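You operate a simulated robot arm through the tools that you are given. There is no shell and no other tool.

You are at the controls of a simulated two-armed robot. One attempt, no reset.

JOB
Stone the rust off the plain guide bar in the bar cradle.
Fine: the guide bar with the pin boss goes from the cradle to the ribbed mat, beside where the plain bar lies, and the plain bar into the cradle; put the grey handled stone back. Set down upright: guide bar with the pin boss, stone pad on a grey grip. What is to be rubbed or washed off counts as gone when no trace of it is left.

Only the result counts: the job must be done as asked and must still hold three seconds after the hand-in. Knocking over, shifting, dropping, spilling or breaking anything else fails it.

ROBOT AND FRAMES
Two 7-joint arms with fingered hands on one trunk that stands fixed in place. Base frame: the origin is at the foot of the trunk, x ahead of it, y to its left, z up; the work surface is at about z = 800. Units: mm, degrees, N and s.
The left shoulder is at [20, 269, 1197], the right one opposite. Each reaches about 1298 mm from its shoulder. Payload 5 kg a hand.
Tool frame (each hand has its own): the origin (TCP) lies between the finger pads and is the grasp point; the fingertips stand 42 mm ahead of it; z points along the fingers, y is the line along which they close. The gripper opens to 208 mm; its body begins 119 mm behind the TCP. The gripper is a hand of 4 fingers: y runs from the thumb to the fingers, the wrist lies at [0, 0, -317] in the tool frame, and closing takes about 1.5 s.
Orientation is told as [roll, pitch, yaw] about the base's x, y, z axes, in that order, counted from this pose: with the fingers straight down and closing along the base's y, the tool's x points along the base's -x, its y along +y and its z along -z.

CONTROLS
- The arms move only by the tool play_rows. It takes "left_deltas", "right_deltas" or both (then of equal length, played together; a hand with none holds still); each is a list of rows, each a list of 2 entries, a list of its own where there are three numbers: the shift along the base's x, y, z in units of 40 mm (1.0 is 40 mm), then the turn, a rotation vector about the base's x, y, z in units of 6 degrees (1.0 is 6 degrees). In form: [[[x, y, z], [ax, ay, az]], ...]. A call has 1 to 20 rows; each row shifts and turns the commanded pose from where the row before left it. "left_fingers" and "right_fingers" are, for a hand that has rows, the finger opening in mm, from 0 to 208, set as the call begins (left out, the last holds). A call with a number of a shift or a turn outside -1 to 1 is refused whole. Each row takes 0.2 s and may step no farther than 50 mm and 8.6 degrees from the row before; otherwise, or with a gripper value out of range, the whole call is refused. Where a pose cannot be reached the arm comes as near as it can. A force on the tool above 90 N (or 10 N above the force at the start of the call, whichever is more), or a blocked arm, ends the call early, and 0.2 s more pass. Each finger travels about 153 mm/s and halts on what it meets, pressing with about 31 N; the grip force reading is that of the motor and also rises with nothing between the fingers. The clock runs only during rows and for 0.2 s after the last one: add rows that do not move to give the fingers time. The reply holds the time, the measured pose of the TCP, the force on the tool along the base axes, the opening and the grip force, in the units named above and with some noise, with the torque about the TCP (base axes, N m) and any sound that the robot's microphone picked up.
- Cameras (640 x 400 px; columns grow to the right, rows downward): "scene" is now at [156.2, 4.9, 1457.3]; the picture's right is [0.07, -1.00, 0.00], its down [-0.62, -0.04, -0.79] and it looks along [0.78, 0.05, -0.62] (base axes); focal length 314 px, centre (320, 200). "left" rides on the left gripper at [-93, 2, -146] in its tool frame; the picture's right is [-0.01, -1.00, 0.00], its down [0.84, -0.01, -0.54] and it looks along [0.54, -0.01, 0.84] (tool axes); focal length 280 px, centre (320, 200). "right" rides on the right gripper at [94, 1, -146] in its tool frame; the picture's right is [-0.01, 1.00, 0.00], its down [-0.84, -0.01, -0.54] and it looks along [-0.54, -0.01, 0.84] (tool axes); focal length 280 px, centre (320, 200). There is no depth. A picture from a camera that has moved, and an enlarged one, comes with that camera's place and axes in the base frame and with its lens.
- capture(camera): a new picture of that camera. No time passes.
- lift_body(by): moves the trunk up (or, below 0, down) by that many mm; the arms and the scene camera ride with it, the base frame stays. It gives what a move gives, with no picture.
- curl_fingers(finger1, finger2, finger3, thumb_bend, hand): sets how far each is bent, from 0 (flat) to 100 (curled in); at 30 the hand is open as for a grip, at 70 the pads meet at the TCP. One left out holds its place. A second passes; each finger stops where it meets its share of the squeeze, and holds until it gets a number again. A gripper value or a shape takes the hand back. It gives what a move gives, with no picture; readings hold the bend of each and the force on the fingers (four entries, about 0 where the hand has none), thumb and palm.
- grasp_type(shape, hand): the hand has 4 fingers and takes this shape, open, in about a second: jaw (thumb against the fingers, like two jaws); tri (thumb and two fingers); tip (a fingertip pinch); poke (one finger out to press); point (the index stretched); flat (the hand flat); cup (the hand cupped); fist (a fist). The gripper value then closes the fingers along that shape, each until it touches; the sizes above hold for jaw. It gives what a move gives, with no picture.
- aim_head(pan, tilt): turns the head with the scene camera to pan (to the left, within 80 degrees either way) and tilt (down, from -29 to 69), counted from straight ahead of the robot (the tilt from the chest, where the trunk bows). It gives what a move gives.
- zoom(camera, box): a new picture of the part [left, top, right, bottom] of that camera's present view, enlarged. No time passes.
- job_done(): hands the job in; it is judged then, once.

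Nothing tells you positions but the pictures and the camera data. Unless the task says otherwise, let go and move clear before handing in.

The tools are called after "Call:" as a command line: name --argument value ..., lists and objects as JSON in quotes. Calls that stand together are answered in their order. play_rows: Moves the arms, as the interface text tells. Its arguments: {"type":"object","properties":{"left_deltas":{"type":"array"},"left_fingers":{"type":"number"},"right_deltas":{"type":"array"},"right_fingers":{"type":"number"}},"required":[]} The other tools are called the same way: lift_body (by) moves the trunk up or down; grasp_type (shape, hand) gives the hand a shape; curl_fingers (finger1, finger2, finger3, thumb_bend, hand) moves the fingers one by one; aim_head (pan, tilt) turns the head that bears the scene camera; capture (camera) takes a picture; zoom (camera, box) takes an enlarged picture of a part of a camera's view; job_done () hands the job in.

At the start:

```text
time_s: 0.0
left_position: [504.5, 268.4, 1159.3]
left_tcp_rot: [0.0, 0.0, 5.5]
left_wrist_force: [-1.1, 0.6, 0.6]
left_torque: [-0.02, -0.01, 0.01]
left_opening: 207.9
left_finger_force: 0.0
left_shape: jaw
left_bend: [30.0, 30.0, 30.0, 30.0]
left_finger forces: [0.1, 0.0, 0.0, 0.0, 0.0, 0.0]
right_position: [648.9, -187.8, 1132.9]
right_tcp_rot: [0.0, 0.0, 5.4]
right_wrist_force: [-0.5, -0.4, -0.7]
right_torque: [-0.03, -0.01, -0.01]
right_opening: 207.9
right_finger_force: 0.0
right_shape: jaw
right_bend: [30.0, 30.0, 30.0, 30.0]
right_finger forces: [0.1, 0.0, 0.0, 0.0, 0.0, 0.0]
trunk travel left (down, up): [-575.0, 46.0]
head pan, tilt (commanded): [3.9, 38.1]
```

scene: 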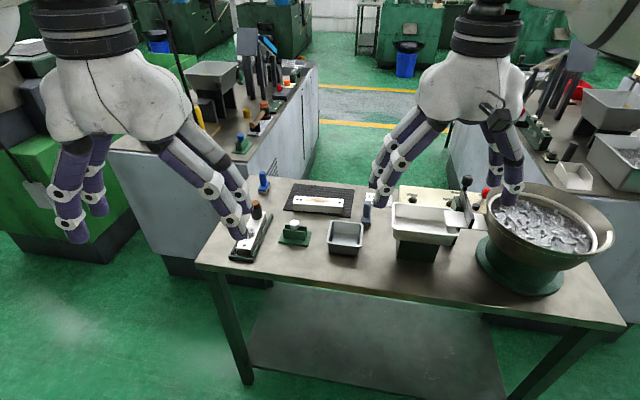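
right: 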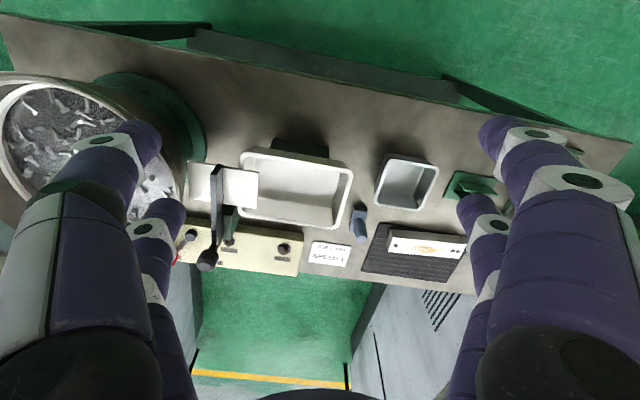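
left: 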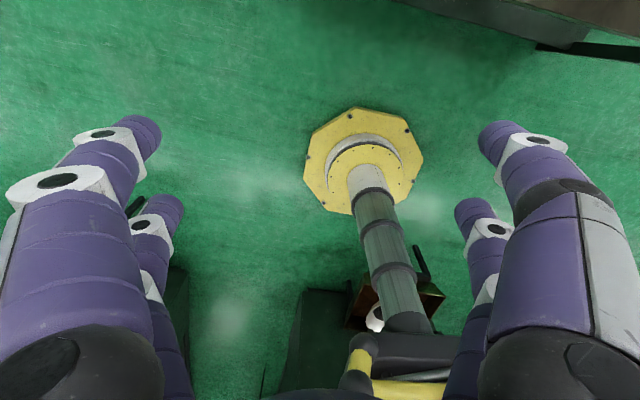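

I see a bench with a cradle at the left end, a ribbed mat with a rusty bar, trays and some grips. I'll look closer before moving anything.

Call:
zoom --camera "scene" --box '[210, 160, 390, 272]'

Call:
zoom --camera "right" --box '[300, 120, 620, 320]'

Call:
zoom --camera "scene" --box '[360, 160, 620, 310]'

```text
3.56 times, centred on (300, 216) of scene
camera zoom: at [156.2, 4.9, 1457.3], right [0.07, -1.0, 0.0], down [-0.62, -0.04, -0.79], along [0.78, 0.05, -0.62], focal length 1118 px, centre (391, 143)
```

zoom: 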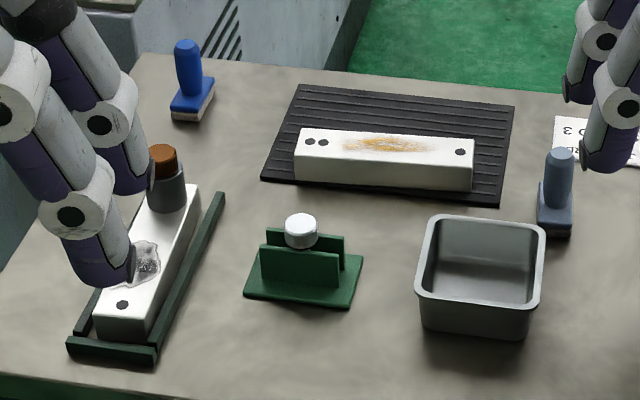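

```text
2.00 times, centred on (460, 220) of right
camera zoom: at [556.2, -194.8, 1278.6], right [-0.08, 1.0, 0.0], down [0.84, 0.07, 0.54], along [0.54, 0.04, -0.84], focal length 561 px, centre (40, 160)
```

zoom: 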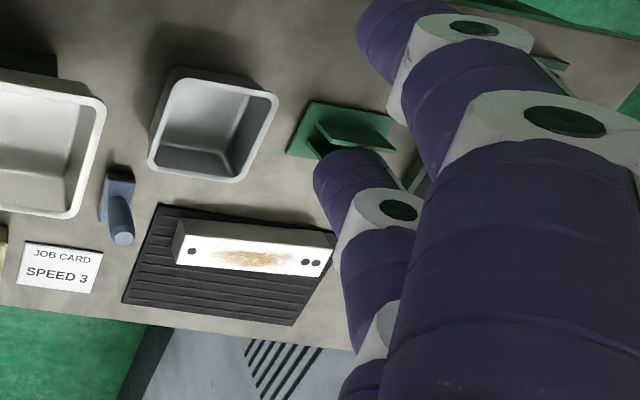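

```text
2.46 times, centred on (490, 235) of scene
camera zoom: at [156.2, 4.9, 1457.3], right [0.07, -1.0, 0.0], down [-0.62, -0.04, -0.79], along [0.78, 0.05, -0.62], focal length 774 px, centre (-98, 114)
```

zoom: 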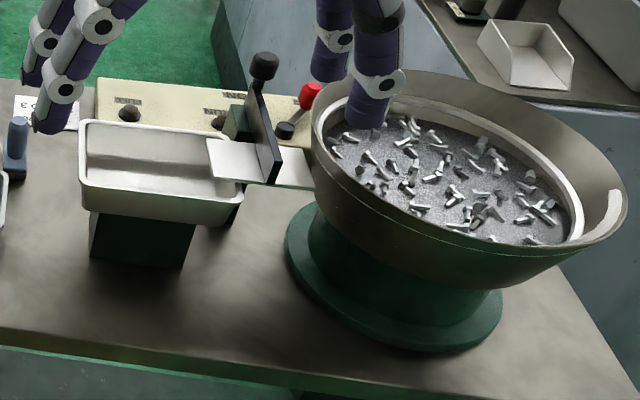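

The cradle (left end of the bench) holds the bar with the pin boss, the rusty plain bar lies at the front of the ribbed mat, and the grey handled stone stands right of the mat. The left hand hides the cradle, so I move it aside and look again.

Call:
play_rows --left_deltas '[[[0, 1, 0], [0, 0, 0]], [[0, 1, 0], [0, 0, 0]], [[0, 1, 0], [0, 0, 0]], [[0, 1, 0], [0, 0, 0]], [[0, 1, 0], [0, 0, 0]], [[0, 1, 0], [0, 0, 0]]]'

Call:
aim_head --pan 10 --tilt 40

Call:
capture --camera "scene"

```text
time_s: 1.4
left_position: [502.8, 512.0, 1160.7]
left_tcp_rot: [0.0, 0.0, 5.5]
left_wrist_force: [-0.1, 0.1, 0.5]
left_torque: [-0.06, -0.01, 0.03]
left_opening: 207.6
left_finger_force: 0.1
left_shape: jaw
left_bend: [30.0, 30.0, 30.0, 30.0]
left_finger forces: [0.1, 0.0, 0.1, 0.0, 0.1, 0.1]
right_position: [648.6, -186.9, 1134.0]
right_tcp_rot: [0.1, 0.0, 5.5]
right_wrist_force: [-1.1, 1.6, 0.1]
right_torque: [-0.06, -0.07, -0.02]
right_opening: 207.8
right_finger_force: 0.1
right_shape: jaw
right_bend: [30.0, 30.0, 30.0, 30.0]
right_finger forces: [0.0, 0.1, 0.1, 0.1, 0.0, 0.0]
trunk travel left (down, up): [-575.0, 46.0]
head pan, tilt (commanded): [3.9, 38.1]
```

```text
time_s: 2.1
left_position: [503.8, 509.7, 1161.0]
left_tcp_rot: [-0.1, 0.1, 5.5]
left_wrist_force: [-0.2, -0.2, -0.5]
left_torque: [-0.03, 0.02, 0.03]
left_opening: 207.8
left_finger_force: 0.1
left_shape: jaw
left_bend: [30.0, 30.0, 30.0, 30.0]
left_finger forces: [0.1, 0.1, 0.0, 0.0, 0.0, 0.0]
right_position: [649.0, -186.9, 1132.3]
right_tcp_rot: [0.0, 0.1, 5.4]
right_wrist_force: [-0.3, 0.9, 0.0]
right_torque: [0.01, -0.03, 0.03]
right_opening: 207.8
right_finger_force: 0.1
right_shape: jaw
right_bend: [30.0, 30.0, 30.0, 30.0]
right_finger forces: [0.0, 0.0, 0.0, 0.0, 0.1, 0.0]
trunk travel left (down, up): [-575.0, 46.0]
head pan, tilt (commanded): [10.0, 40.0]
```

```text
taken
camera scene: at [153.8, 13.9, 1454.5], right [0.17, -0.98, 0.0], down [-0.63, -0.11, -0.77], along [0.75, 0.13, -0.64], focal length 314 px, centre (320, 200)
```

scene: 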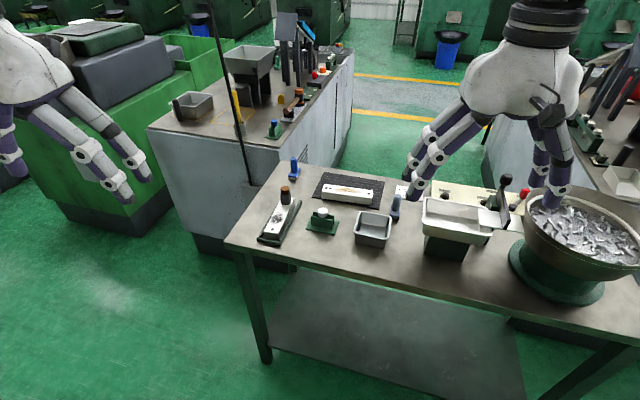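

Call:
zoom --camera "scene" --box '[240, 170, 336, 230]'

Call:
zoom --camera "scene" --box '[250, 190, 314, 246]'

Call:
zoom --camera "scene" --box '[305, 160, 417, 250]'

```text
6.67 times, centred on (288, 200) of scene
camera zoom: at [153.8, 13.9, 1454.5], right [0.17, -0.98, 0.0], down [-0.63, -0.11, -0.77], along [0.75, 0.13, -0.64], focal length 2096 px, centre (533, 200)
```

zoom: 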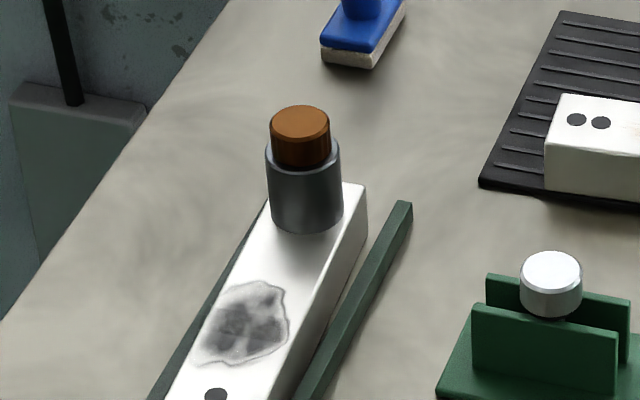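

```text
7.14 times, centred on (282, 218) of scene
camera zoom: at [153.8, 13.9, 1454.5], right [0.17, -0.98, 0.0], down [-0.63, -0.11, -0.77], along [0.75, 0.13, -0.64], focal length 2246 px, centre (591, 71)
```

zoom: 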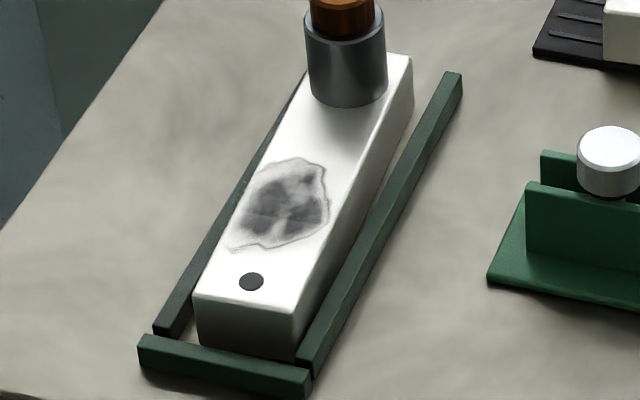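

```text
4.44 times, centred on (361, 205) of scene
camera zoom: at [153.8, 13.9, 1454.5], right [0.17, -0.98, 0.0], down [-0.63, -0.11, -0.77], along [0.75, 0.13, -0.64], focal length 1398 px, centre (138, 178)
```

zoom: 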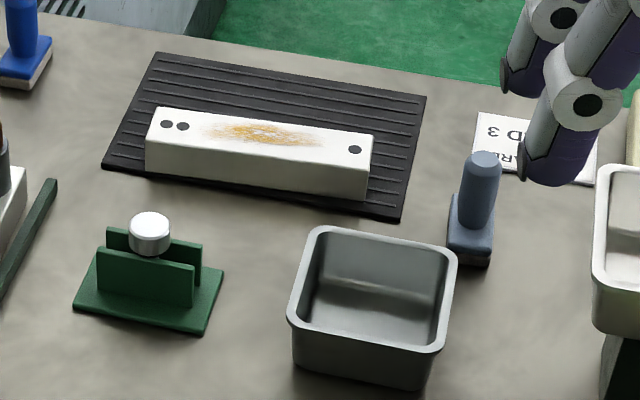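

The cradle is a U of low rails with the boss bar (dirty grey patch, boss at its far end), and the plain rusty bar is at the front of the mat with free mat behind it. I check the hands' geometry and the grey stone closely.

Call:
zoom --camera "scene" --box '[0, 20, 160, 210]'

Call:
zoom --camera "scene" --box '[390, 0, 600, 220]'

Call:
zoom --camera "scene" --box '[370, 180, 426, 236]'

```text
2.11 times, centred on (80, 115) of scene
camera zoom: at [153.8, 13.9, 1454.5], right [0.17, -0.98, 0.0], down [-0.63, -0.11, -0.77], along [0.75, 0.13, -0.64], focal length 662 px, centre (825, 379)
```

zoom: 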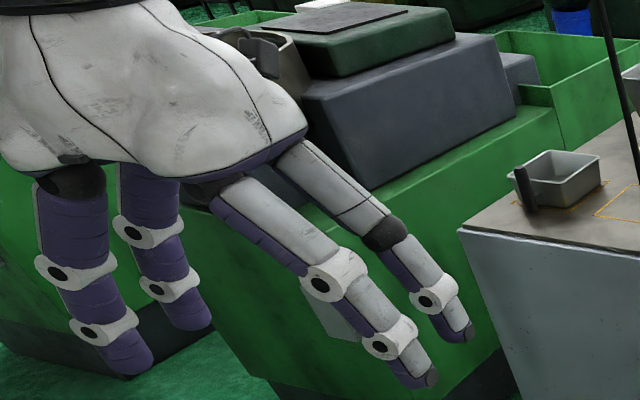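

```text
1.82 times, centred on (495, 110) of scene
camera zoom: at [153.8, 13.9, 1454.5], right [0.17, -0.98, 0.0], down [-0.63, -0.11, -0.77], along [0.75, 0.13, -0.64], focal length 572 px, centre (2, 364)
```

zoom: 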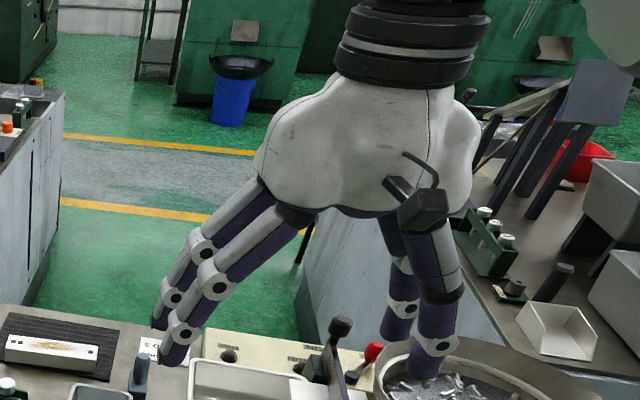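

```text
7.14 times, centred on (398, 208) of scene
camera zoom: at [153.8, 13.9, 1454.5], right [0.17, -0.98, 0.0], down [-0.63, -0.11, -0.77], along [0.75, 0.13, -0.64], focal length 2246 px, centre (-237, 143)
```

zoom: 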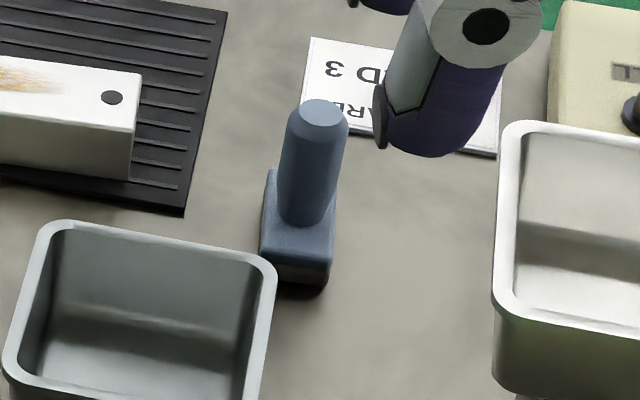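

The hand seems to have digits in opposed pairs about 60 mm apart, so I need to know how the shapes converge. I'll try the shapes with the left hand in free air.

Call:
grasp_type --shape "tri" --hand "left"

Call:
capture --camera "left"

Call:
aim_head --pan 35 --tilt 35

Call:
capture --camera "scene"

```text
time_s: 3.0
left_position: [503.0, 511.4, 1161.6]
left_tcp_rot: [-0.1, 0.0, 5.5]
left_wrist_force: [0.5, -0.1, -0.1]
left_torque: [-0.05, 0.02, -0.01]
left_opening: 207.9
left_finger_force: 0.1
left_shape: tri
left_bend: [30.0, 30.0, 30.0, 30.0]
left_finger forces: [0.1, 0.0, 0.0, 0.0, 0.0, 0.1]
right_position: [649.2, -186.4, 1132.4]
right_tcp_rot: [0.0, -0.1, 5.4]
right_wrist_force: [-0.7, -0.1, 0.6]
right_torque: [-0.02, 0.01, -0.02]
right_opening: 207.9
right_finger_force: 0.1
right_shape: jaw
right_bend: [30.0, 30.0, 30.0, 30.0]
right_finger forces: [0.0, 0.0, 0.0, 0.0, 0.0, 0.1]
trunk travel left (down, up): [-575.0, 46.0]
head pan, tilt (commanded): [10.0, 40.0]
```

```text
taken
camera left: at [596.5, 521.3, 1306.3], right [0.11, -0.99, 0.0], down [-0.84, -0.09, 0.54], along [-0.54, -0.06, -0.84], focal length 280 px, centre (320, 200)
```

left: 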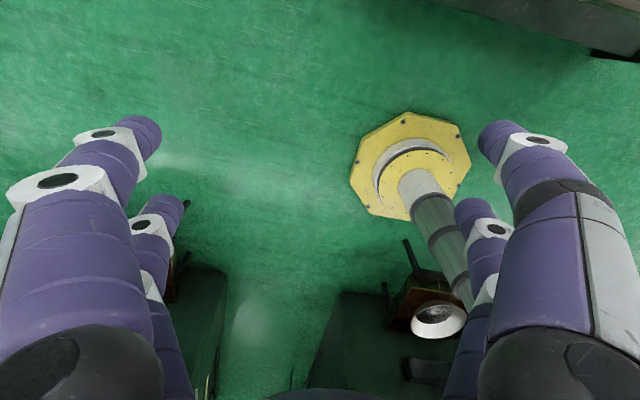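

```text
time_s: 3.9
left_position: [503.3, 511.3, 1160.6]
left_tcp_rot: [-0.1, 0.0, 5.5]
left_wrist_force: [0.0, -0.4, -0.1]
left_torque: [0.03, 0.01, -0.03]
left_opening: 208.2
left_finger_force: 0.0
left_shape: tri
left_bend: [30.0, 30.0, 30.0, 30.0]
left_finger forces: [0.0, 0.0, 0.1, 0.0, 0.1, 0.0]
right_position: [647.9, -186.1, 1132.1]
right_tcp_rot: [0.0, 0.0, 5.5]
right_wrist_force: [-0.2, 0.3, -0.7]
right_torque: [-0.06, 0.0, 0.01]
right_opening: 207.7
right_finger_force: 0.1
right_shape: jaw
right_bend: [30.0, 30.0, 30.0, 30.0]
right_finger forces: [0.0, 0.0, 0.0, 0.0, 0.1, 0.1]
trunk travel left (down, up): [-575.0, 46.0]
head pan, tilt (commanded): [35.0, 35.0]
```

```text
taken
camera scene: at [142.4, 49.6, 1462.0], right [0.57, -0.82, 0.0], down [-0.47, -0.33, -0.82], along [0.67, 0.47, -0.57], focal length 314 px, centre (320, 200)
```

scene: 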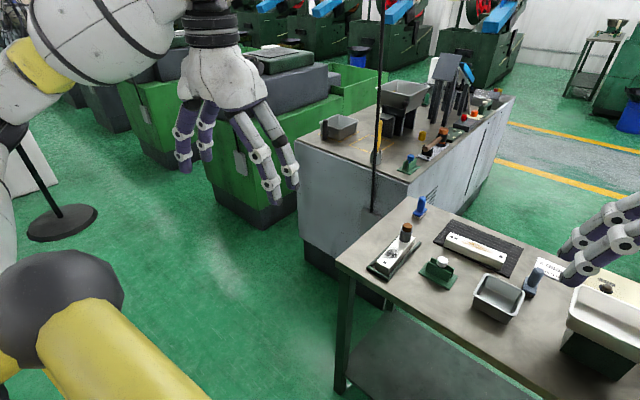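

In the tri shape the open hand looks just as before. I close it in free air to see where the digits meet.

Call:
play_rows --left_deltas '[[[0, 0, 0], [0, 0, 0]], [[0, 0, 0], [0, 0, 0]], [[0, 0, 0], [0, 0, 0]], [[0, 0, 0], [0, 0, 0]], [[0, 0, 0], [0, 0, 0]], [[0, 0, 0], [0, 0, 0]], [[0, 0, 0], [0, 0, 0]], [[0, 0, 0], [0, 0, 0]]]' --left_fingers 20

Call:
capture --camera "left"

Call:
zoom --camera "scene" --box '[140, 40, 320, 220]'

Call:
grasp_type --shape "jaw" --hand "left"

Call:
play_rows --left_deltas '[[[0, 0, 0], [0, 0, 0]], [[0, 0, 0], [0, 0, 0]], [[0, 0, 0], [0, 0, 0]], [[0, 0, 0], [0, 0, 0]], [[0, 0, 0], [0, 0, 0]], [[0, 0, 0], [0, 0, 0]], [[0, 0, 0], [0, 0, 0]], [[0, 0, 0], [0, 0, 0]]]' --left_fingers 20

Call:
capture --camera "left"

Call:
zoom --camera "scene" --box '[140, 40, 320, 220]'

```text
time_s: 5.7
left_position: [503.1, 510.6, 1161.1]
left_tcp_rot: [-0.1, 0.0, 5.5]
left_wrist_force: [0.4, -0.4, 0.5]
left_torque: [-0.01, 0.03, 0.01]
left_opening: 20.4
left_finger_force: 0.0
left_shape: tri
left_bend: [72.0, 72.0, 72.0, 70.0]
left_finger forces: [0.0, 0.0, 0.0, 0.0, 0.1, 0.0]
right_position: [648.4, -186.8, 1132.1]
right_tcp_rot: [0.0, 0.0, 5.4]
right_wrist_force: [-0.1, 0.1, -0.4]
right_torque: [0.02, 0.01, 0.03]
right_opening: 207.5
right_finger_force: 0.0
right_shape: jaw
right_bend: [30.0, 30.0, 30.0, 30.0]
right_finger forces: [0.0, 0.1, 0.1, 0.0, 0.0, 0.1]
trunk travel left (down, up): [-575.0, 46.0]
head pan, tilt (commanded): [35.0, 35.0]
```

```text
taken
camera left: at [596.5, 521.5, 1306.4], right [0.11, -0.99, 0.0], down [-0.84, -0.09, 0.54], along [-0.54, -0.06, -0.84], focal length 280 px, centre (320, 200)
```

left: 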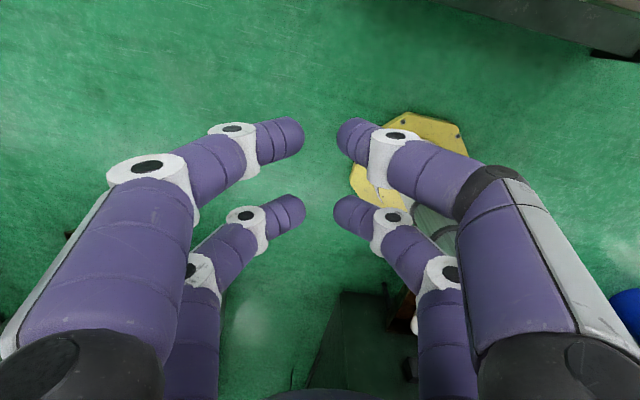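

```text
2.22 times, centred on (230, 130) of scene
camera zoom: at [142.3, 49.6, 1462.1], right [0.57, -0.82, 0.0], down [-0.47, -0.33, -0.82], along [0.67, 0.47, -0.57], focal length 699 px, centre (520, 356)
```

zoom: 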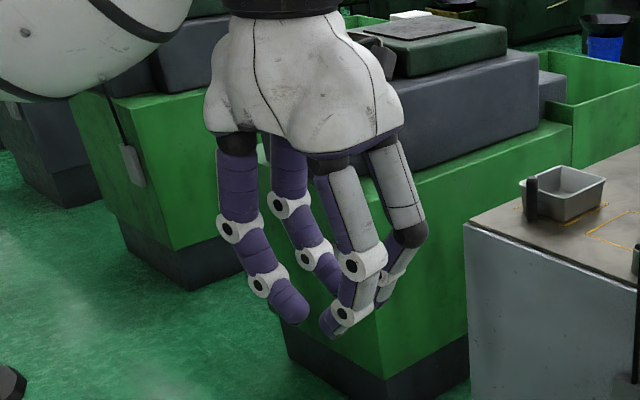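

```text
time_s: 6.6
left_position: [503.4, 511.0, 1160.8]
left_tcp_rot: [-0.1, 0.0, 5.5]
left_wrist_force: [-0.5, -0.1, 0.1]
left_torque: [-0.02, -0.01, 0.02]
left_opening: 207.9
left_finger_force: 0.0
left_shape: jaw
left_bend: [30.0, 30.0, 30.0, 30.0]
left_finger forces: [0.0, 0.0, 0.1, 0.0, 0.0, 0.0]
right_position: [648.8, -186.2, 1132.5]
right_tcp_rot: [0.0, 0.0, 5.4]
right_wrist_force: [0.2, -0.5, -0.7]
right_torque: [0.02, -0.03, 0.01]
right_opening: 207.9
right_finger_force: 0.1
right_shape: jaw
right_bend: [30.0, 30.0, 30.0, 30.0]
right_finger forces: [0.0, 0.1, 0.1, 0.1, 0.1, 0.0]
trunk travel left (down, up): [-575.0, 46.0]
head pan, tilt (commanded): [35.0, 35.0]
```

```text
time_s: 8.4
left_position: [503.8, 512.0, 1160.1]
left_tcp_rot: [-0.1, 0.0, 5.6]
left_wrist_force: [-0.1, 0.3, -0.5]
left_torque: [-0.03, 0.02, -0.03]
left_opening: 20.1
left_finger_force: 0.0
left_shape: jaw
left_bend: [72.0, 72.0, 72.0, 70.0]
left_finger forces: [0.1, 0.0, 0.1, 0.0, 0.0, 0.1]
right_position: [649.4, -187.5, 1132.7]
right_tcp_rot: [0.0, 0.1, 5.4]
right_wrist_force: [-0.5, -0.5, 0.7]
right_torque: [-0.03, 0.01, -0.01]
right_opening: 207.8
right_finger_force: 0.0
right_shape: jaw
right_bend: [30.0, 30.0, 30.0, 30.0]
right_finger forces: [0.0, 0.0, 0.1, 0.1, 0.1, 0.0]
trunk travel left (down, up): [-575.0, 46.0]
head pan, tilt (commanded): [35.0, 35.0]
```

```text
taken
camera left: at [596.5, 521.5, 1306.4], right [0.11, -0.99, 0.0], down [-0.84, -0.09, 0.54], along [-0.54, -0.06, -0.84], focal length 280 px, centre (320, 200)
```

left: 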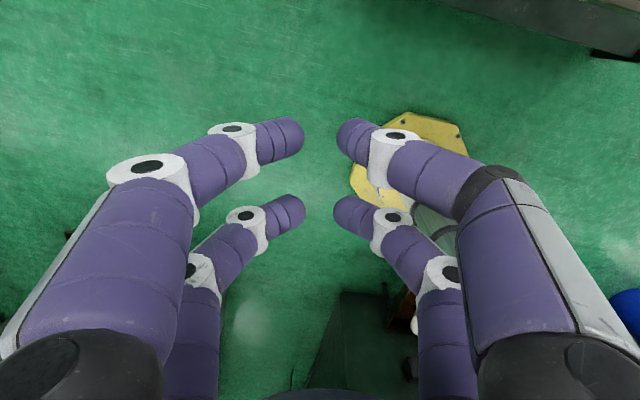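

```text
2.22 times, centred on (230, 130) of scene
camera zoom: at [142.3, 49.6, 1462.1], right [0.57, -0.82, 0.0], down [-0.47, -0.33, -0.82], along [0.67, 0.47, -0.57], focal length 699 px, centre (520, 356)
```

zoom: 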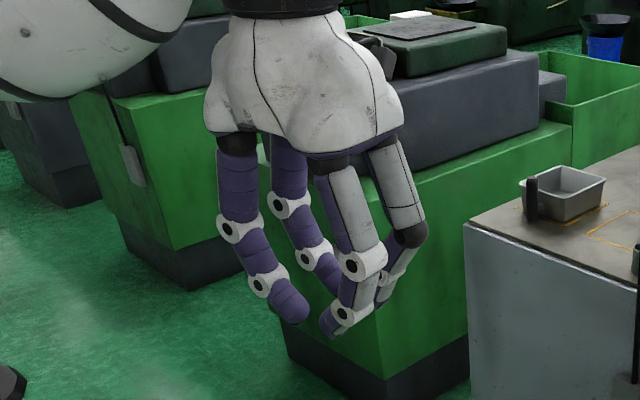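

The tri and jaw shapes look alike: two opposed pairs about 60 mm apart along tool x. I check the tip pinch shape too.

Call:
grasp_type --shape "tip" --hand "left"

Call:
capture --camera "left"

Call:
play_rows --left_deltas '[[[0, 0, 0], [0, 0, 0]], [[0, 0, 0], [0, 0, 0]], [[0, 0, 0], [0, 0, 0]], [[0, 0, 0], [0, 0, 0]], [[0, 0, 0], [0, 0, 0]], [[0, 0, 0], [0, 0, 0]], [[0, 0, 0], [0, 0, 0]], [[0, 0, 0], [0, 0, 0]]]' --left_fingers 20

Call:
capture --camera "left"

Call:
zoom --camera "scene" --box '[140, 40, 320, 220]'

```text
time_s: 9.3
left_position: [501.9, 511.2, 1160.6]
left_tcp_rot: [-0.1, 0.0, 5.4]
left_wrist_force: [0.0, -0.6, 0.1]
left_torque: [0.0, 0.02, 0.01]
left_opening: 207.9
left_finger_force: 0.1
left_shape: tip
left_bend: [30.0, 30.0, 30.0, 30.0]
left_finger forces: [0.0, 0.0, 0.1, 0.1, 0.1, 0.1]
right_position: [647.6, -187.5, 1132.6]
right_tcp_rot: [0.0, 0.1, 5.3]
right_wrist_force: [-0.3, -0.2, 0.2]
right_torque: [-0.01, 0.01, 0.01]
right_opening: 207.9
right_finger_force: 0.0
right_shape: jaw
right_bend: [30.0, 30.0, 30.0, 30.0]
right_finger forces: [0.1, 0.0, 0.1, 0.1, 0.0, 0.0]
trunk travel left (down, up): [-575.0, 46.0]
head pan, tilt (commanded): [35.0, 35.0]
```

```text
taken
camera left: at [596.5, 521.5, 1306.4], right [0.11, -0.99, 0.0], down [-0.84, -0.09, 0.54], along [-0.54, -0.06, -0.84], focal length 280 px, centre (320, 200)
```

left: 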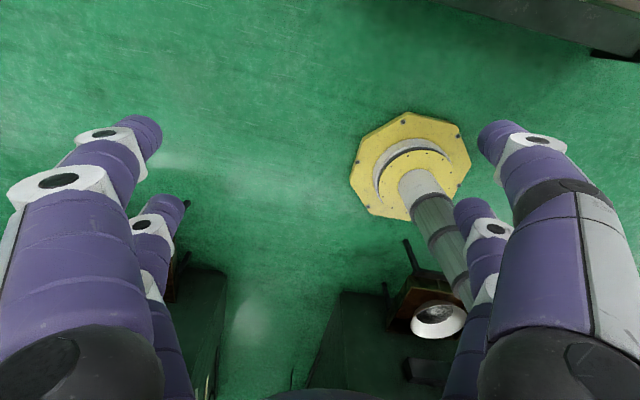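

```text
time_s: 11.1
left_position: [503.8, 511.4, 1160.5]
left_tcp_rot: [-0.1, 0.0, 5.5]
left_wrist_force: [0.1, 0.6, -0.6]
left_torque: [-0.01, 0.01, -0.01]
left_opening: 20.2
left_finger_force: 0.0
left_shape: tip
left_bend: [72.0, 72.0, 72.0, 70.0]
left_finger forces: [0.1, 0.0, 0.0, 0.0, 0.0, 0.1]
right_position: [648.4, -187.8, 1133.4]
right_tcp_rot: [0.0, 0.0, 5.4]
right_wrist_force: [0.0, -0.6, -1.3]
right_torque: [0.0, -0.03, 0.02]
right_opening: 208.1
right_finger_force: 0.0
right_shape: jaw
right_bend: [30.0, 30.0, 30.0, 30.0]
right_finger forces: [0.2, 0.0, 0.1, 0.1, 0.1, 0.1]
trunk travel left (down, up): [-575.0, 46.0]
head pan, tilt (commanded): [35.0, 35.0]
```

```text
taken
camera left: at [596.5, 521.5, 1306.4], right [0.11, -0.99, 0.0], down [-0.84, -0.09, 0.54], along [-0.54, -0.06, -0.84], focal length 280 px, centre (320, 200)
```

left: 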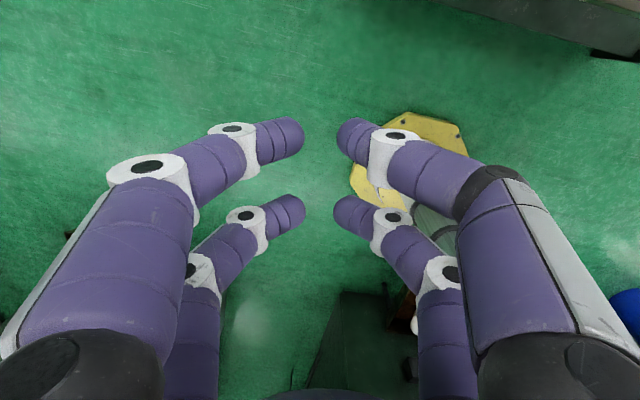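

```text
2.22 times, centred on (230, 130) of scene
camera zoom: at [142.3, 49.6, 1462.1], right [0.57, -0.82, 0.0], down [-0.47, -0.33, -0.82], along [0.67, 0.47, -0.57], focal length 699 px, centre (520, 356)
```

zoom: 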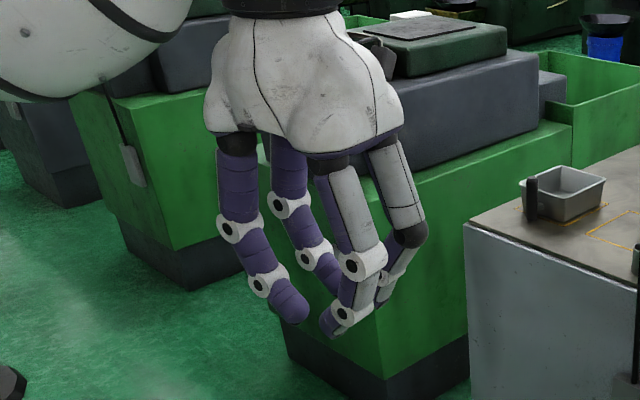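

All shapes close the same way, so I'll use the jaw grip. I bring the left hand above the cradle, turned to the cradle's yaw, and look with the hand camera.

Call:
grasp_type --shape "jaw" --hand "left"

Call:
play_rows --left_deltas '[[[0.825, -0.736, -0.42], [0, 0, -0.176]], [[0.825, -0.736, -0.42], [0, 0, -0.176]], [[0.825, -0.736, -0.42], [0, 0, -0.176]], [[0.825, -0.736, -0.42], [0, 0, -0.176]], [[0.825, -0.736, -0.42], [0, 0, -0.176]], [[0.825, -0.736, -0.42], [0, 0, -0.176]], [[0.825, -0.736, -0.42], [0, 0, -0.176]], [[0.825, -0.736, -0.42], [0, 0, -0.176]], [[0.825, -0.736, -0.42], [0, 0, -0.176]]]' --left_fingers 120

Call:
capture --camera "left"

Call:
capture --camera "scene"

```text
time_s: 12.0
left_position: [503.2, 511.2, 1160.3]
left_tcp_rot: [-0.2, 0.0, 5.4]
left_wrist_force: [-0.5, -0.4, 0.7]
left_torque: [0.02, -0.01, 0.01]
left_opening: 207.8
left_finger_force: 0.0
left_shape: jaw
left_bend: [30.0, 30.0, 30.0, 30.0]
left_finger forces: [0.0, 0.1, 0.0, 0.0, 0.0, 0.0]
right_position: [648.4, -187.5, 1131.9]
right_tcp_rot: [-0.1, 0.0, 5.4]
right_wrist_force: [0.3, 0.1, -0.6]
right_torque: [0.0, 0.0, -0.04]
right_opening: 208.0
right_finger_force: 0.0
right_shape: jaw
right_bend: [30.0, 30.0, 30.0, 30.0]
right_finger forces: [0.1, 0.0, 0.0, 0.1, 0.1, 0.0]
trunk travel left (down, up): [-575.0, 46.0]
head pan, tilt (commanded): [35.0, 35.0]
```

```text
time_s: 14.0
left_position: [801.5, 241.9, 1006.5]
left_tcp_rot: [-0.1, 0.0, -4.2]
left_wrist_force: [0.3, -0.4, -0.3]
left_torque: [0.01, 0.07, 0.01]
left_opening: 120.7
left_finger_force: 0.1
left_shape: jaw
left_bend: [72.0, 72.0, 72.0, 70.0]
left_finger forces: [0.1, 0.0, 0.0, 0.0, 0.1, 0.0]
right_position: [649.3, -187.6, 1131.3]
right_tcp_rot: [0.1, 0.0, 5.4]
right_wrist_force: [1.0, -1.3, -0.2]
right_torque: [0.13, 0.09, 0.01]
right_opening: 207.8
right_finger_force: 0.1
right_shape: jaw
right_bend: [30.0, 30.0, 30.0, 30.0]
right_finger forces: [0.1, 0.1, 0.1, 0.0, 0.0, 0.0]
trunk travel left (down, up): [-575.0, 46.0]
head pan, tilt (commanded): [35.0, 35.0]
```

```text
taken
camera left: at [894.6, 236.9, 1152.4], right [-0.06, -1.0, 0.0], down [-0.84, 0.05, 0.54], along [-0.54, 0.03, -0.84], focal length 280 px, centre (320, 200)
```

left: 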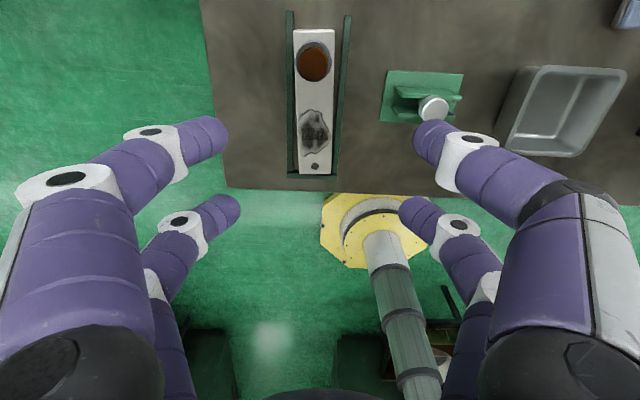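

```text
taken
camera scene: at [142.9, 48.6, 1461.9], right [0.57, -0.82, 0.0], down [-0.47, -0.33, -0.82], along [0.67, 0.47, -0.57], focal length 314 px, centre (320, 200)
```

scene: 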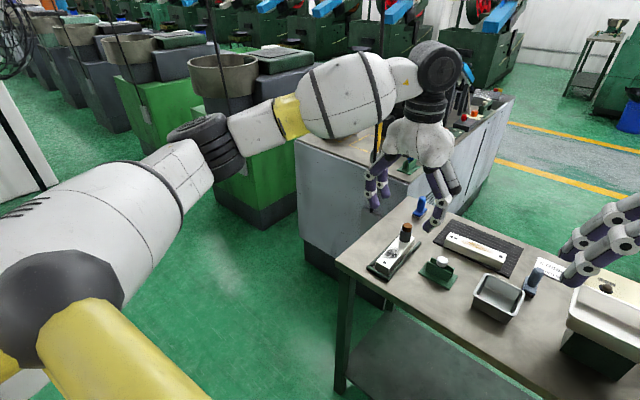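

The hand camera now looks straight down on the cradle. I enlarge that part to measure it.

Call:
zoom --camera "left" --box '[240, 0, 400, 200]'

Call:
zoom --camera "left" --box '[270, 0, 370, 62]'

Call:
zoom --camera "left" --box '[270, 130, 370, 192]'

```text
2.00 times, centred on (320, 100) of left
camera zoom: at [894.6, 236.9, 1152.4], right [-0.06, -1.0, 0.0], down [-0.84, 0.05, 0.54], along [-0.54, 0.03, -0.84], focal length 561 px, centre (320, 400)
```

zoom: 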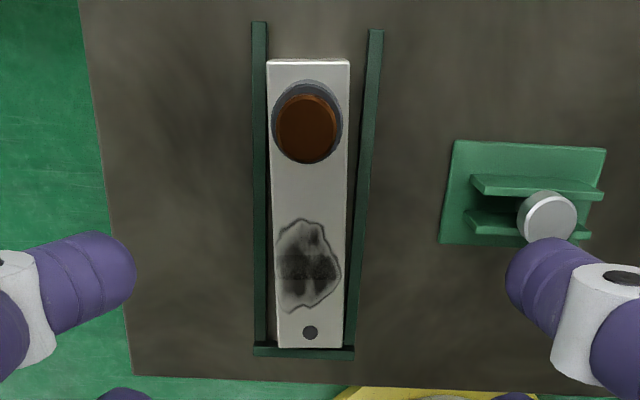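

```text
6.40 times, centred on (320, 31) of left
camera zoom: at [894.6, 236.9, 1152.4], right [-0.06, -1.0, 0.0], down [-0.84, 0.05, 0.54], along [-0.54, 0.03, -0.84], focal length 1794 px, centre (320, 1282)
```

zoom: 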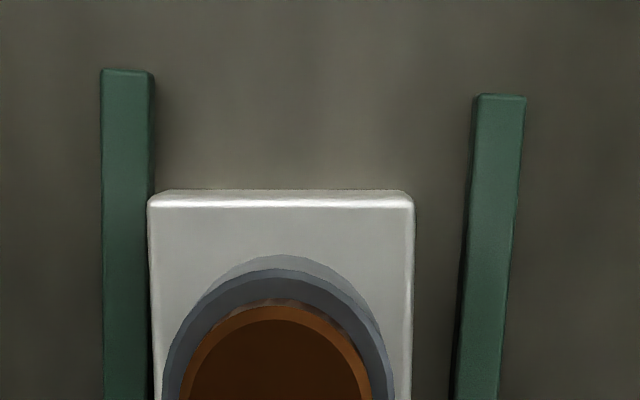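

```text
6.40 times, centred on (320, 161) of left
camera zoom: at [894.6, 236.9, 1152.4], right [-0.06, -1.0, 0.0], down [-0.84, 0.05, 0.54], along [-0.54, 0.03, -0.84], focal length 1794 px, centre (320, 450)
```

zoom: 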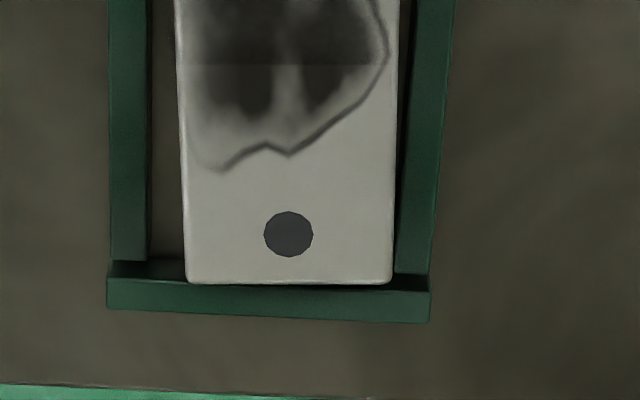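

The boss bar is centred near (806, 247) with yaw about -3.6°, and the cradle slot (about 51 mm wide, yaw about -6.4°) runs from x 722 to x 900. I narrow the fingers, lower above the bar and check alignment.

Call:
play_rows --left_deltas '[[[0, 0, 0], [0, 0, 0.1]], [[0, 0, 0], [0, 0, 0]], [[0, 0, 0], [0, 0, 0]]]' --left_fingers 80

```text
time_s: 14.8
left_position: [800.6, 243.0, 1007.1]
left_tcp_rot: [0.0, 0.0, -3.4]
left_wrist_force: [-0.3, -0.4, -0.3]
left_torque: [0.06, -0.03, 0.02]
left_opening: 80.7
left_finger_force: 0.0
left_shape: jaw
left_bend: [73.0, 73.0, 73.0, 70.0]
left_finger forces: [0.0, 0.0, 0.1, 0.1, 0.0, 0.0]
right_position: [650.1, -187.8, 1133.0]
right_tcp_rot: [0.0, 0.0, 5.5]
right_wrist_force: [-0.2, 0.0, 0.9]
right_torque: [0.05, 0.01, 0.01]
right_opening: 208.0
right_finger_force: 0.0
right_shape: jaw
right_bend: [30.0, 30.0, 30.0, 30.0]
right_finger forces: [0.0, 0.1, 0.0, 0.1, 0.0, 0.0]
trunk travel left (down, up): [-575.0, 46.0]
head pan, tilt (commanded): [35.0, 35.0]
```

I lower the left hand to about z 900 over the bar, then check from the head camera.

Call:
play_rows --left_deltas '[[[-0.03, 0.04, -0.9], [0, 0, 0]], [[-0.03, 0.04, -0.9], [0, 0, 0]], [[-0.03, 0.04, -0.9], [0, 0, 0]], [[0, 0, 0], [0, 0, 0]]]' --left_fingers 80

Call:
aim_head --pan 17 --tilt 38

Call:
zoom --camera "scene" --box '[230, 120, 410, 250]'

Call:
capture --camera "left"

```text
time_s: 15.8
left_position: [800.4, 251.9, 900.3]
left_tcp_rot: [0.0, 0.0, -3.5]
left_wrist_force: [-0.6, -0.3, 0.6]
left_torque: [0.08, -0.04, 0.0]
left_opening: 80.6
left_finger_force: 0.0
left_shape: jaw
left_bend: [73.0, 73.0, 73.0, 70.0]
left_finger forces: [0.0, 0.1, 0.1, 0.0, 0.0, 0.0]
right_position: [647.7, -185.7, 1132.3]
right_tcp_rot: [0.0, -0.2, 5.4]
right_wrist_force: [-0.5, -0.6, 0.9]
right_torque: [0.08, 0.0, -0.02]
right_opening: 208.0
right_finger_force: 0.0
right_shape: jaw
right_bend: [30.0, 30.0, 30.0, 30.0]
right_finger forces: [0.1, 0.0, 0.0, 0.0, 0.0, 0.0]
trunk travel left (down, up): [-575.0, 46.0]
head pan, tilt (commanded): [35.0, 35.0]
```

```text
time_s: 16.6
left_position: [799.9, 252.3, 900.2]
left_tcp_rot: [-0.2, 0.0, -3.4]
left_wrist_force: [0.0, -0.2, 0.0]
left_torque: [-0.01, 0.0, 0.0]
left_opening: 80.5
left_finger_force: 0.1
left_shape: jaw
left_bend: [73.0, 73.0, 73.0, 70.0]
left_finger forces: [0.0, 0.0, 0.1, 0.0, 0.1, 0.0]
right_position: [647.9, -186.6, 1132.1]
right_tcp_rot: [0.1, 0.1, 5.3]
right_wrist_force: [0.4, 0.2, 0.2]
right_torque: [0.0, -0.02, -0.01]
right_opening: 207.6
right_finger_force: 0.1
right_shape: jaw
right_bend: [30.0, 30.0, 30.0, 30.0]
right_finger forces: [0.0, 0.1, 0.1, 0.1, 0.0, 0.0]
trunk travel left (down, up): [-575.0, 46.0]
head pan, tilt (commanded): [17.0, 38.0]
```

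```text
3.08 times, centred on (320, 185) of scene
camera zoom: at [152.7, 24.4, 1457.5], right [0.29, -0.96, 0.0], down [-0.59, -0.18, -0.79], along [0.75, 0.23, -0.62], focal length 968 px, centre (320, 246)
```

zoom: 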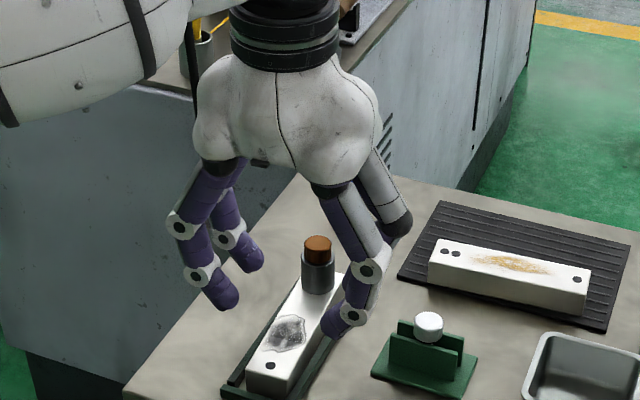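

```text
taken
camera left: at [893.4, 247.4, 1045.7], right [-0.05, -1.0, 0.0], down [-0.84, 0.04, 0.54], along [-0.54, 0.02, -0.84], focal length 280 px, centre (320, 200)
```

left: 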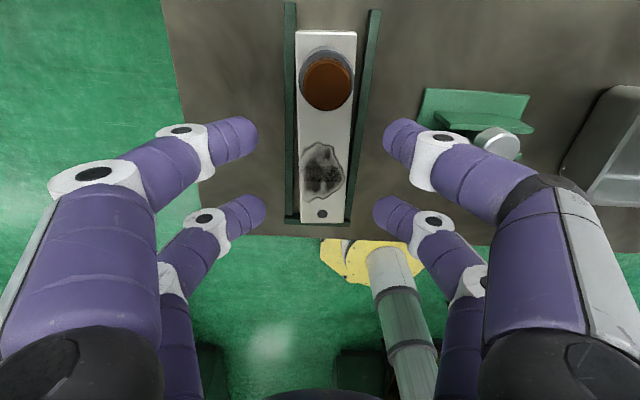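

The hand straddles the bar correctly, with the boss ahead of the fingers. I correct y slightly and lower until the tips are just above the cradle rails.

Call:
play_rows --left_deltas '[[[-0.04, -0.06, -0.4], [0, 0, 0]], [[-0.03, -0.05, -0.4], [0, 0, 0]], [[0, 0, 0], [0, 0, 0]]]' --left_fingers 80

Call:
zoom --camera "scene" --box '[270, 170, 370, 250]'

Call:
capture --camera "left"

```text
time_s: 17.4
left_position: [794.2, 246.3, 867.1]
left_tcp_rot: [0.1, 0.1, -3.4]
left_wrist_force: [-0.4, -0.2, -0.2]
left_torque: [-0.04, -0.01, -0.02]
left_opening: 80.3
left_finger_force: 0.0
left_shape: jaw
left_bend: [73.0, 73.0, 73.0, 70.0]
left_finger forces: [0.1, 0.0, 0.0, 0.1, 0.0, 0.1]
right_position: [647.5, -186.7, 1131.7]
right_tcp_rot: [0.0, 0.0, 5.4]
right_wrist_force: [-1.4, -0.5, 0.7]
right_torque: [-0.01, 0.03, 0.0]
right_opening: 208.1
right_finger_force: 0.1
right_shape: jaw
right_bend: [30.0, 30.0, 30.0, 30.0]
right_finger forces: [0.1, 0.1, 0.1, 0.0, 0.0, 0.0]
trunk travel left (down, up): [-575.0, 46.0]
head pan, tilt (commanded): [17.0, 38.0]
```

```text
5.00 times, centred on (320, 210) of scene
camera zoom: at [152.7, 24.3, 1457.5], right [0.29, -0.96, 0.0], down [-0.59, -0.18, -0.79], along [0.75, 0.23, -0.62], focal length 1572 px, centre (320, 150)
```

zoom: 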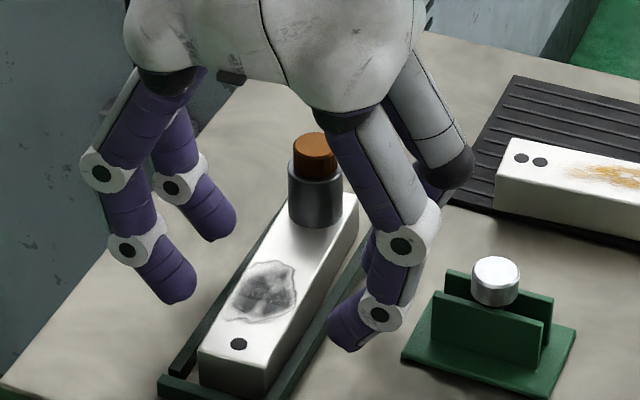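

```text
taken
camera left: at [888.5, 241.8, 1013.6], right [-0.04, -1.0, 0.0], down [-0.84, 0.04, 0.54], along [-0.54, 0.02, -0.84], focal length 280 px, centre (320, 200)
```

left: 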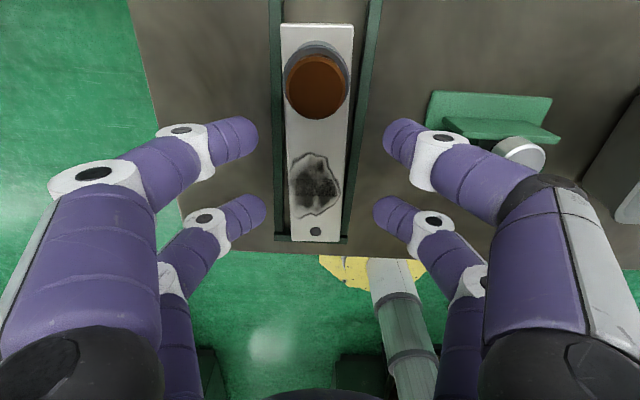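

The tips look level with the bar's top, about 825 mm. I check the rail height before going lower.

Call:
zoom --camera "scene" --box '[282, 220, 342, 258]'

```text
10.53 times, centred on (312, 239) of scene
camera zoom: at [152.7, 24.3, 1457.5], right [0.29, -0.96, 0.0], down [-0.59, -0.18, -0.79], along [0.75, 0.23, -0.62], focal length 3310 px, centre (404, -210)
```

zoom: 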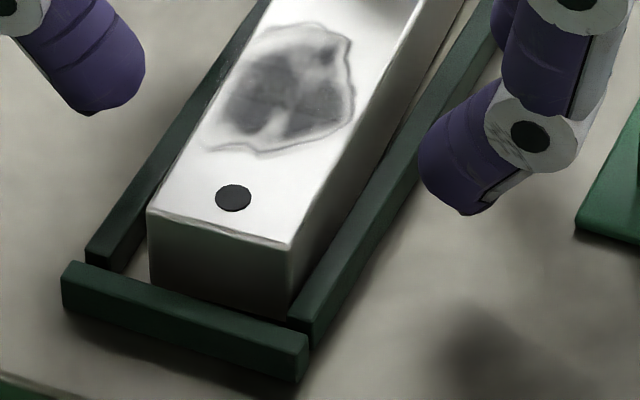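

The rails stand about 10 mm tall and the bar about 28 mm, so I go down another 11 mm and then close on the bar.

Call:
play_rows --left_deltas '[[[0.05, 0.03, -0.15], [0, 0, 0]], [[0, 0, -0.13], [0, 0, 0]], [[0, 0, 0], [0, 0, 0]]]' --left_fingers 80

Call:
zoom --camera "scene" --box '[282, 205, 362, 258]'

```text
time_s: 18.2
left_position: [796.8, 245.1, 856.7]
left_tcp_rot: [-0.1, 0.0, -3.4]
left_wrist_force: [-0.5, 0.6, 0.2]
left_torque: [-0.01, 0.03, -0.03]
left_opening: 80.5
left_finger_force: 0.0
left_shape: jaw
left_bend: [73.0, 73.0, 73.0, 70.0]
left_finger forces: [0.1, 0.0, 0.0, 0.0, 0.1, 0.0]
right_position: [649.2, -186.8, 1132.9]
right_tcp_rot: [0.0, 0.0, 5.5]
right_wrist_force: [0.2, -0.3, 0.8]
right_torque: [0.0, 0.0, 0.0]
right_opening: 207.9
right_finger_force: 0.2
right_shape: jaw
right_bend: [30.0, 30.0, 30.0, 30.0]
right_finger forces: [0.0, 0.0, 0.0, 0.0, 0.1, 0.0]
trunk travel left (down, up): [-575.0, 46.0]
head pan, tilt (commanded): [17.0, 38.0]
```

```text
7.55 times, centred on (322, 232) of scene
camera zoom: at [152.7, 24.3, 1457.5], right [0.29, -0.96, 0.0], down [-0.59, -0.18, -0.79], along [0.75, 0.23, -0.62], focal length 2373 px, centre (305, -38)
```

zoom: 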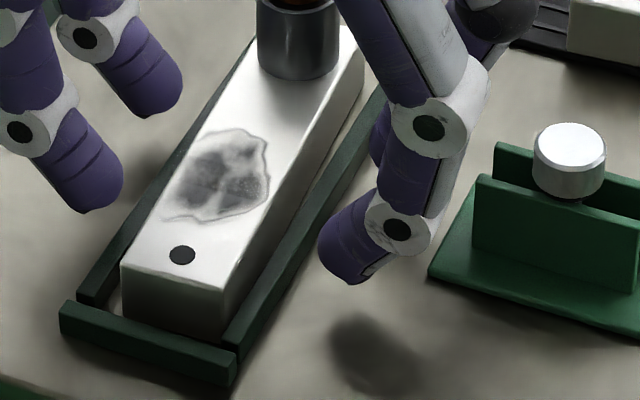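

The fingers are beside the bar and above the rails. I centre in y and close to 46 mm first, to see how the tips sit before squeezing.

Call:
play_rows --left_deltas '[[[0, 0.06, 0], [0, 0, 0]], [[0, 0, 0], [0, 0, 0]], [[0, 0, 0], [0, 0, 0]]]' --left_fingers 47

Call:
zoom --camera "scene" --box '[282, 205, 362, 258]'

Call:
capture --camera "left"

```text
time_s: 19.0
left_position: [797.5, 247.6, 855.6]
left_tcp_rot: [-0.1, 0.0, -3.3]
left_wrist_force: [-0.4, 0.4, 0.1]
left_torque: [0.01, -0.01, -0.02]
left_opening: 47.8
left_finger_force: 0.1
left_shape: jaw
left_bend: [73.0, 73.0, 73.0, 70.0]
left_finger forces: [0.0, 0.0, 0.0, 0.0, 0.0, 0.1]
right_position: [648.6, -185.8, 1133.2]
right_tcp_rot: [0.0, 0.0, 5.4]
right_wrist_force: [-0.1, 0.2, -0.7]
right_torque: [0.03, -0.02, 0.0]
right_opening: 207.7
right_finger_force: 0.1
right_shape: jaw
right_bend: [30.0, 30.0, 30.0, 30.0]
right_finger forces: [0.0, 0.0, 0.1, 0.0, 0.0, 0.1]
trunk travel left (down, up): [-575.0, 46.0]
head pan, tilt (commanded): [17.0, 38.0]
```

```text
7.55 times, centred on (322, 232) of scene
camera zoom: at [152.7, 24.4, 1457.5], right [0.29, -0.96, 0.0], down [-0.59, -0.18, -0.79], along [0.75, 0.23, -0.62], focal length 2373 px, centre (305, -38)
```

zoom: 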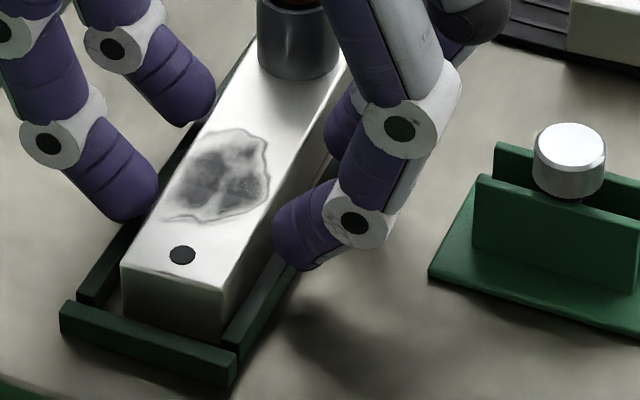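

```text
taken
camera left: at [891.0, 243.7, 1002.3], right [-0.04, -1.0, 0.0], down [-0.84, 0.04, 0.54], along [-0.54, 0.02, -0.84], focal length 280 px, centre (320, 200)
```

left: 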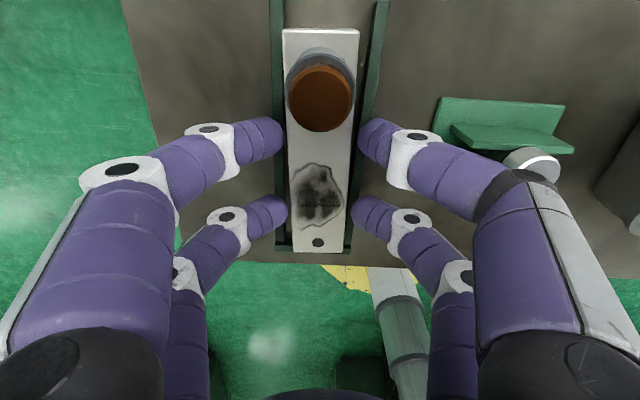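

The tips sit evenly on both sides of the bar. I squeeze now.

Call:
play_rows --left_deltas '[[[0, 0, 0], [0, 0, 0]], [[0, 0, 0], [0, 0, 0]], [[0, 0, 0], [0, 0, 0]], [[0, 0, 0], [0, 0, 0]], [[0, 0, 0], [0, 0, 0]]]' --left_fingers 15

Call:
zoom --camera "scene" --box '[282, 205, 362, 258]'

```text
time_s: 20.2
left_position: [797.0, 246.6, 855.7]
left_tcp_rot: [-0.1, 0.0, -3.4]
left_wrist_force: [0.4, -0.4, -1.1]
left_torque: [-0.03, -0.05, 0.0]
left_opening: 34.9
left_finger_force: 30.9
left_shape: jaw
left_bend: [73.0, 73.0, 73.0, 70.0]
left_finger forces: [28.0, 27.9, 27.4, 0.1, 28.3, 0.0]
right_position: [649.5, -185.9, 1131.7]
right_tcp_rot: [0.0, 0.0, 5.4]
right_wrist_force: [0.4, 0.0, 0.3]
right_torque: [0.0, 0.02, 0.0]
right_opening: 207.8
right_finger_force: 0.1
right_shape: jaw
right_bend: [30.0, 30.0, 30.0, 30.0]
right_finger forces: [0.1, 0.0, 0.0, 0.1, 0.0, 0.1]
trunk travel left (down, up): [-575.0, 46.0]
head pan, tilt (commanded): [17.0, 38.0]
```

```text
7.55 times, centred on (322, 232) of scene
camera zoom: at [152.9, 24.4, 1457.4], right [0.29, -0.96, 0.0], down [-0.59, -0.18, -0.79], along [0.75, 0.23, -0.62], focal length 2373 px, centre (305, -38)
```

zoom: 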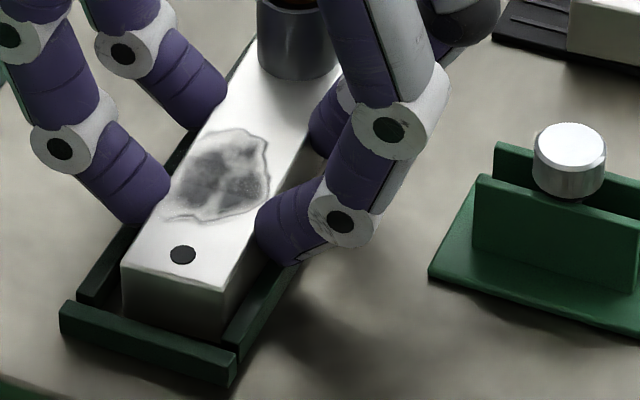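

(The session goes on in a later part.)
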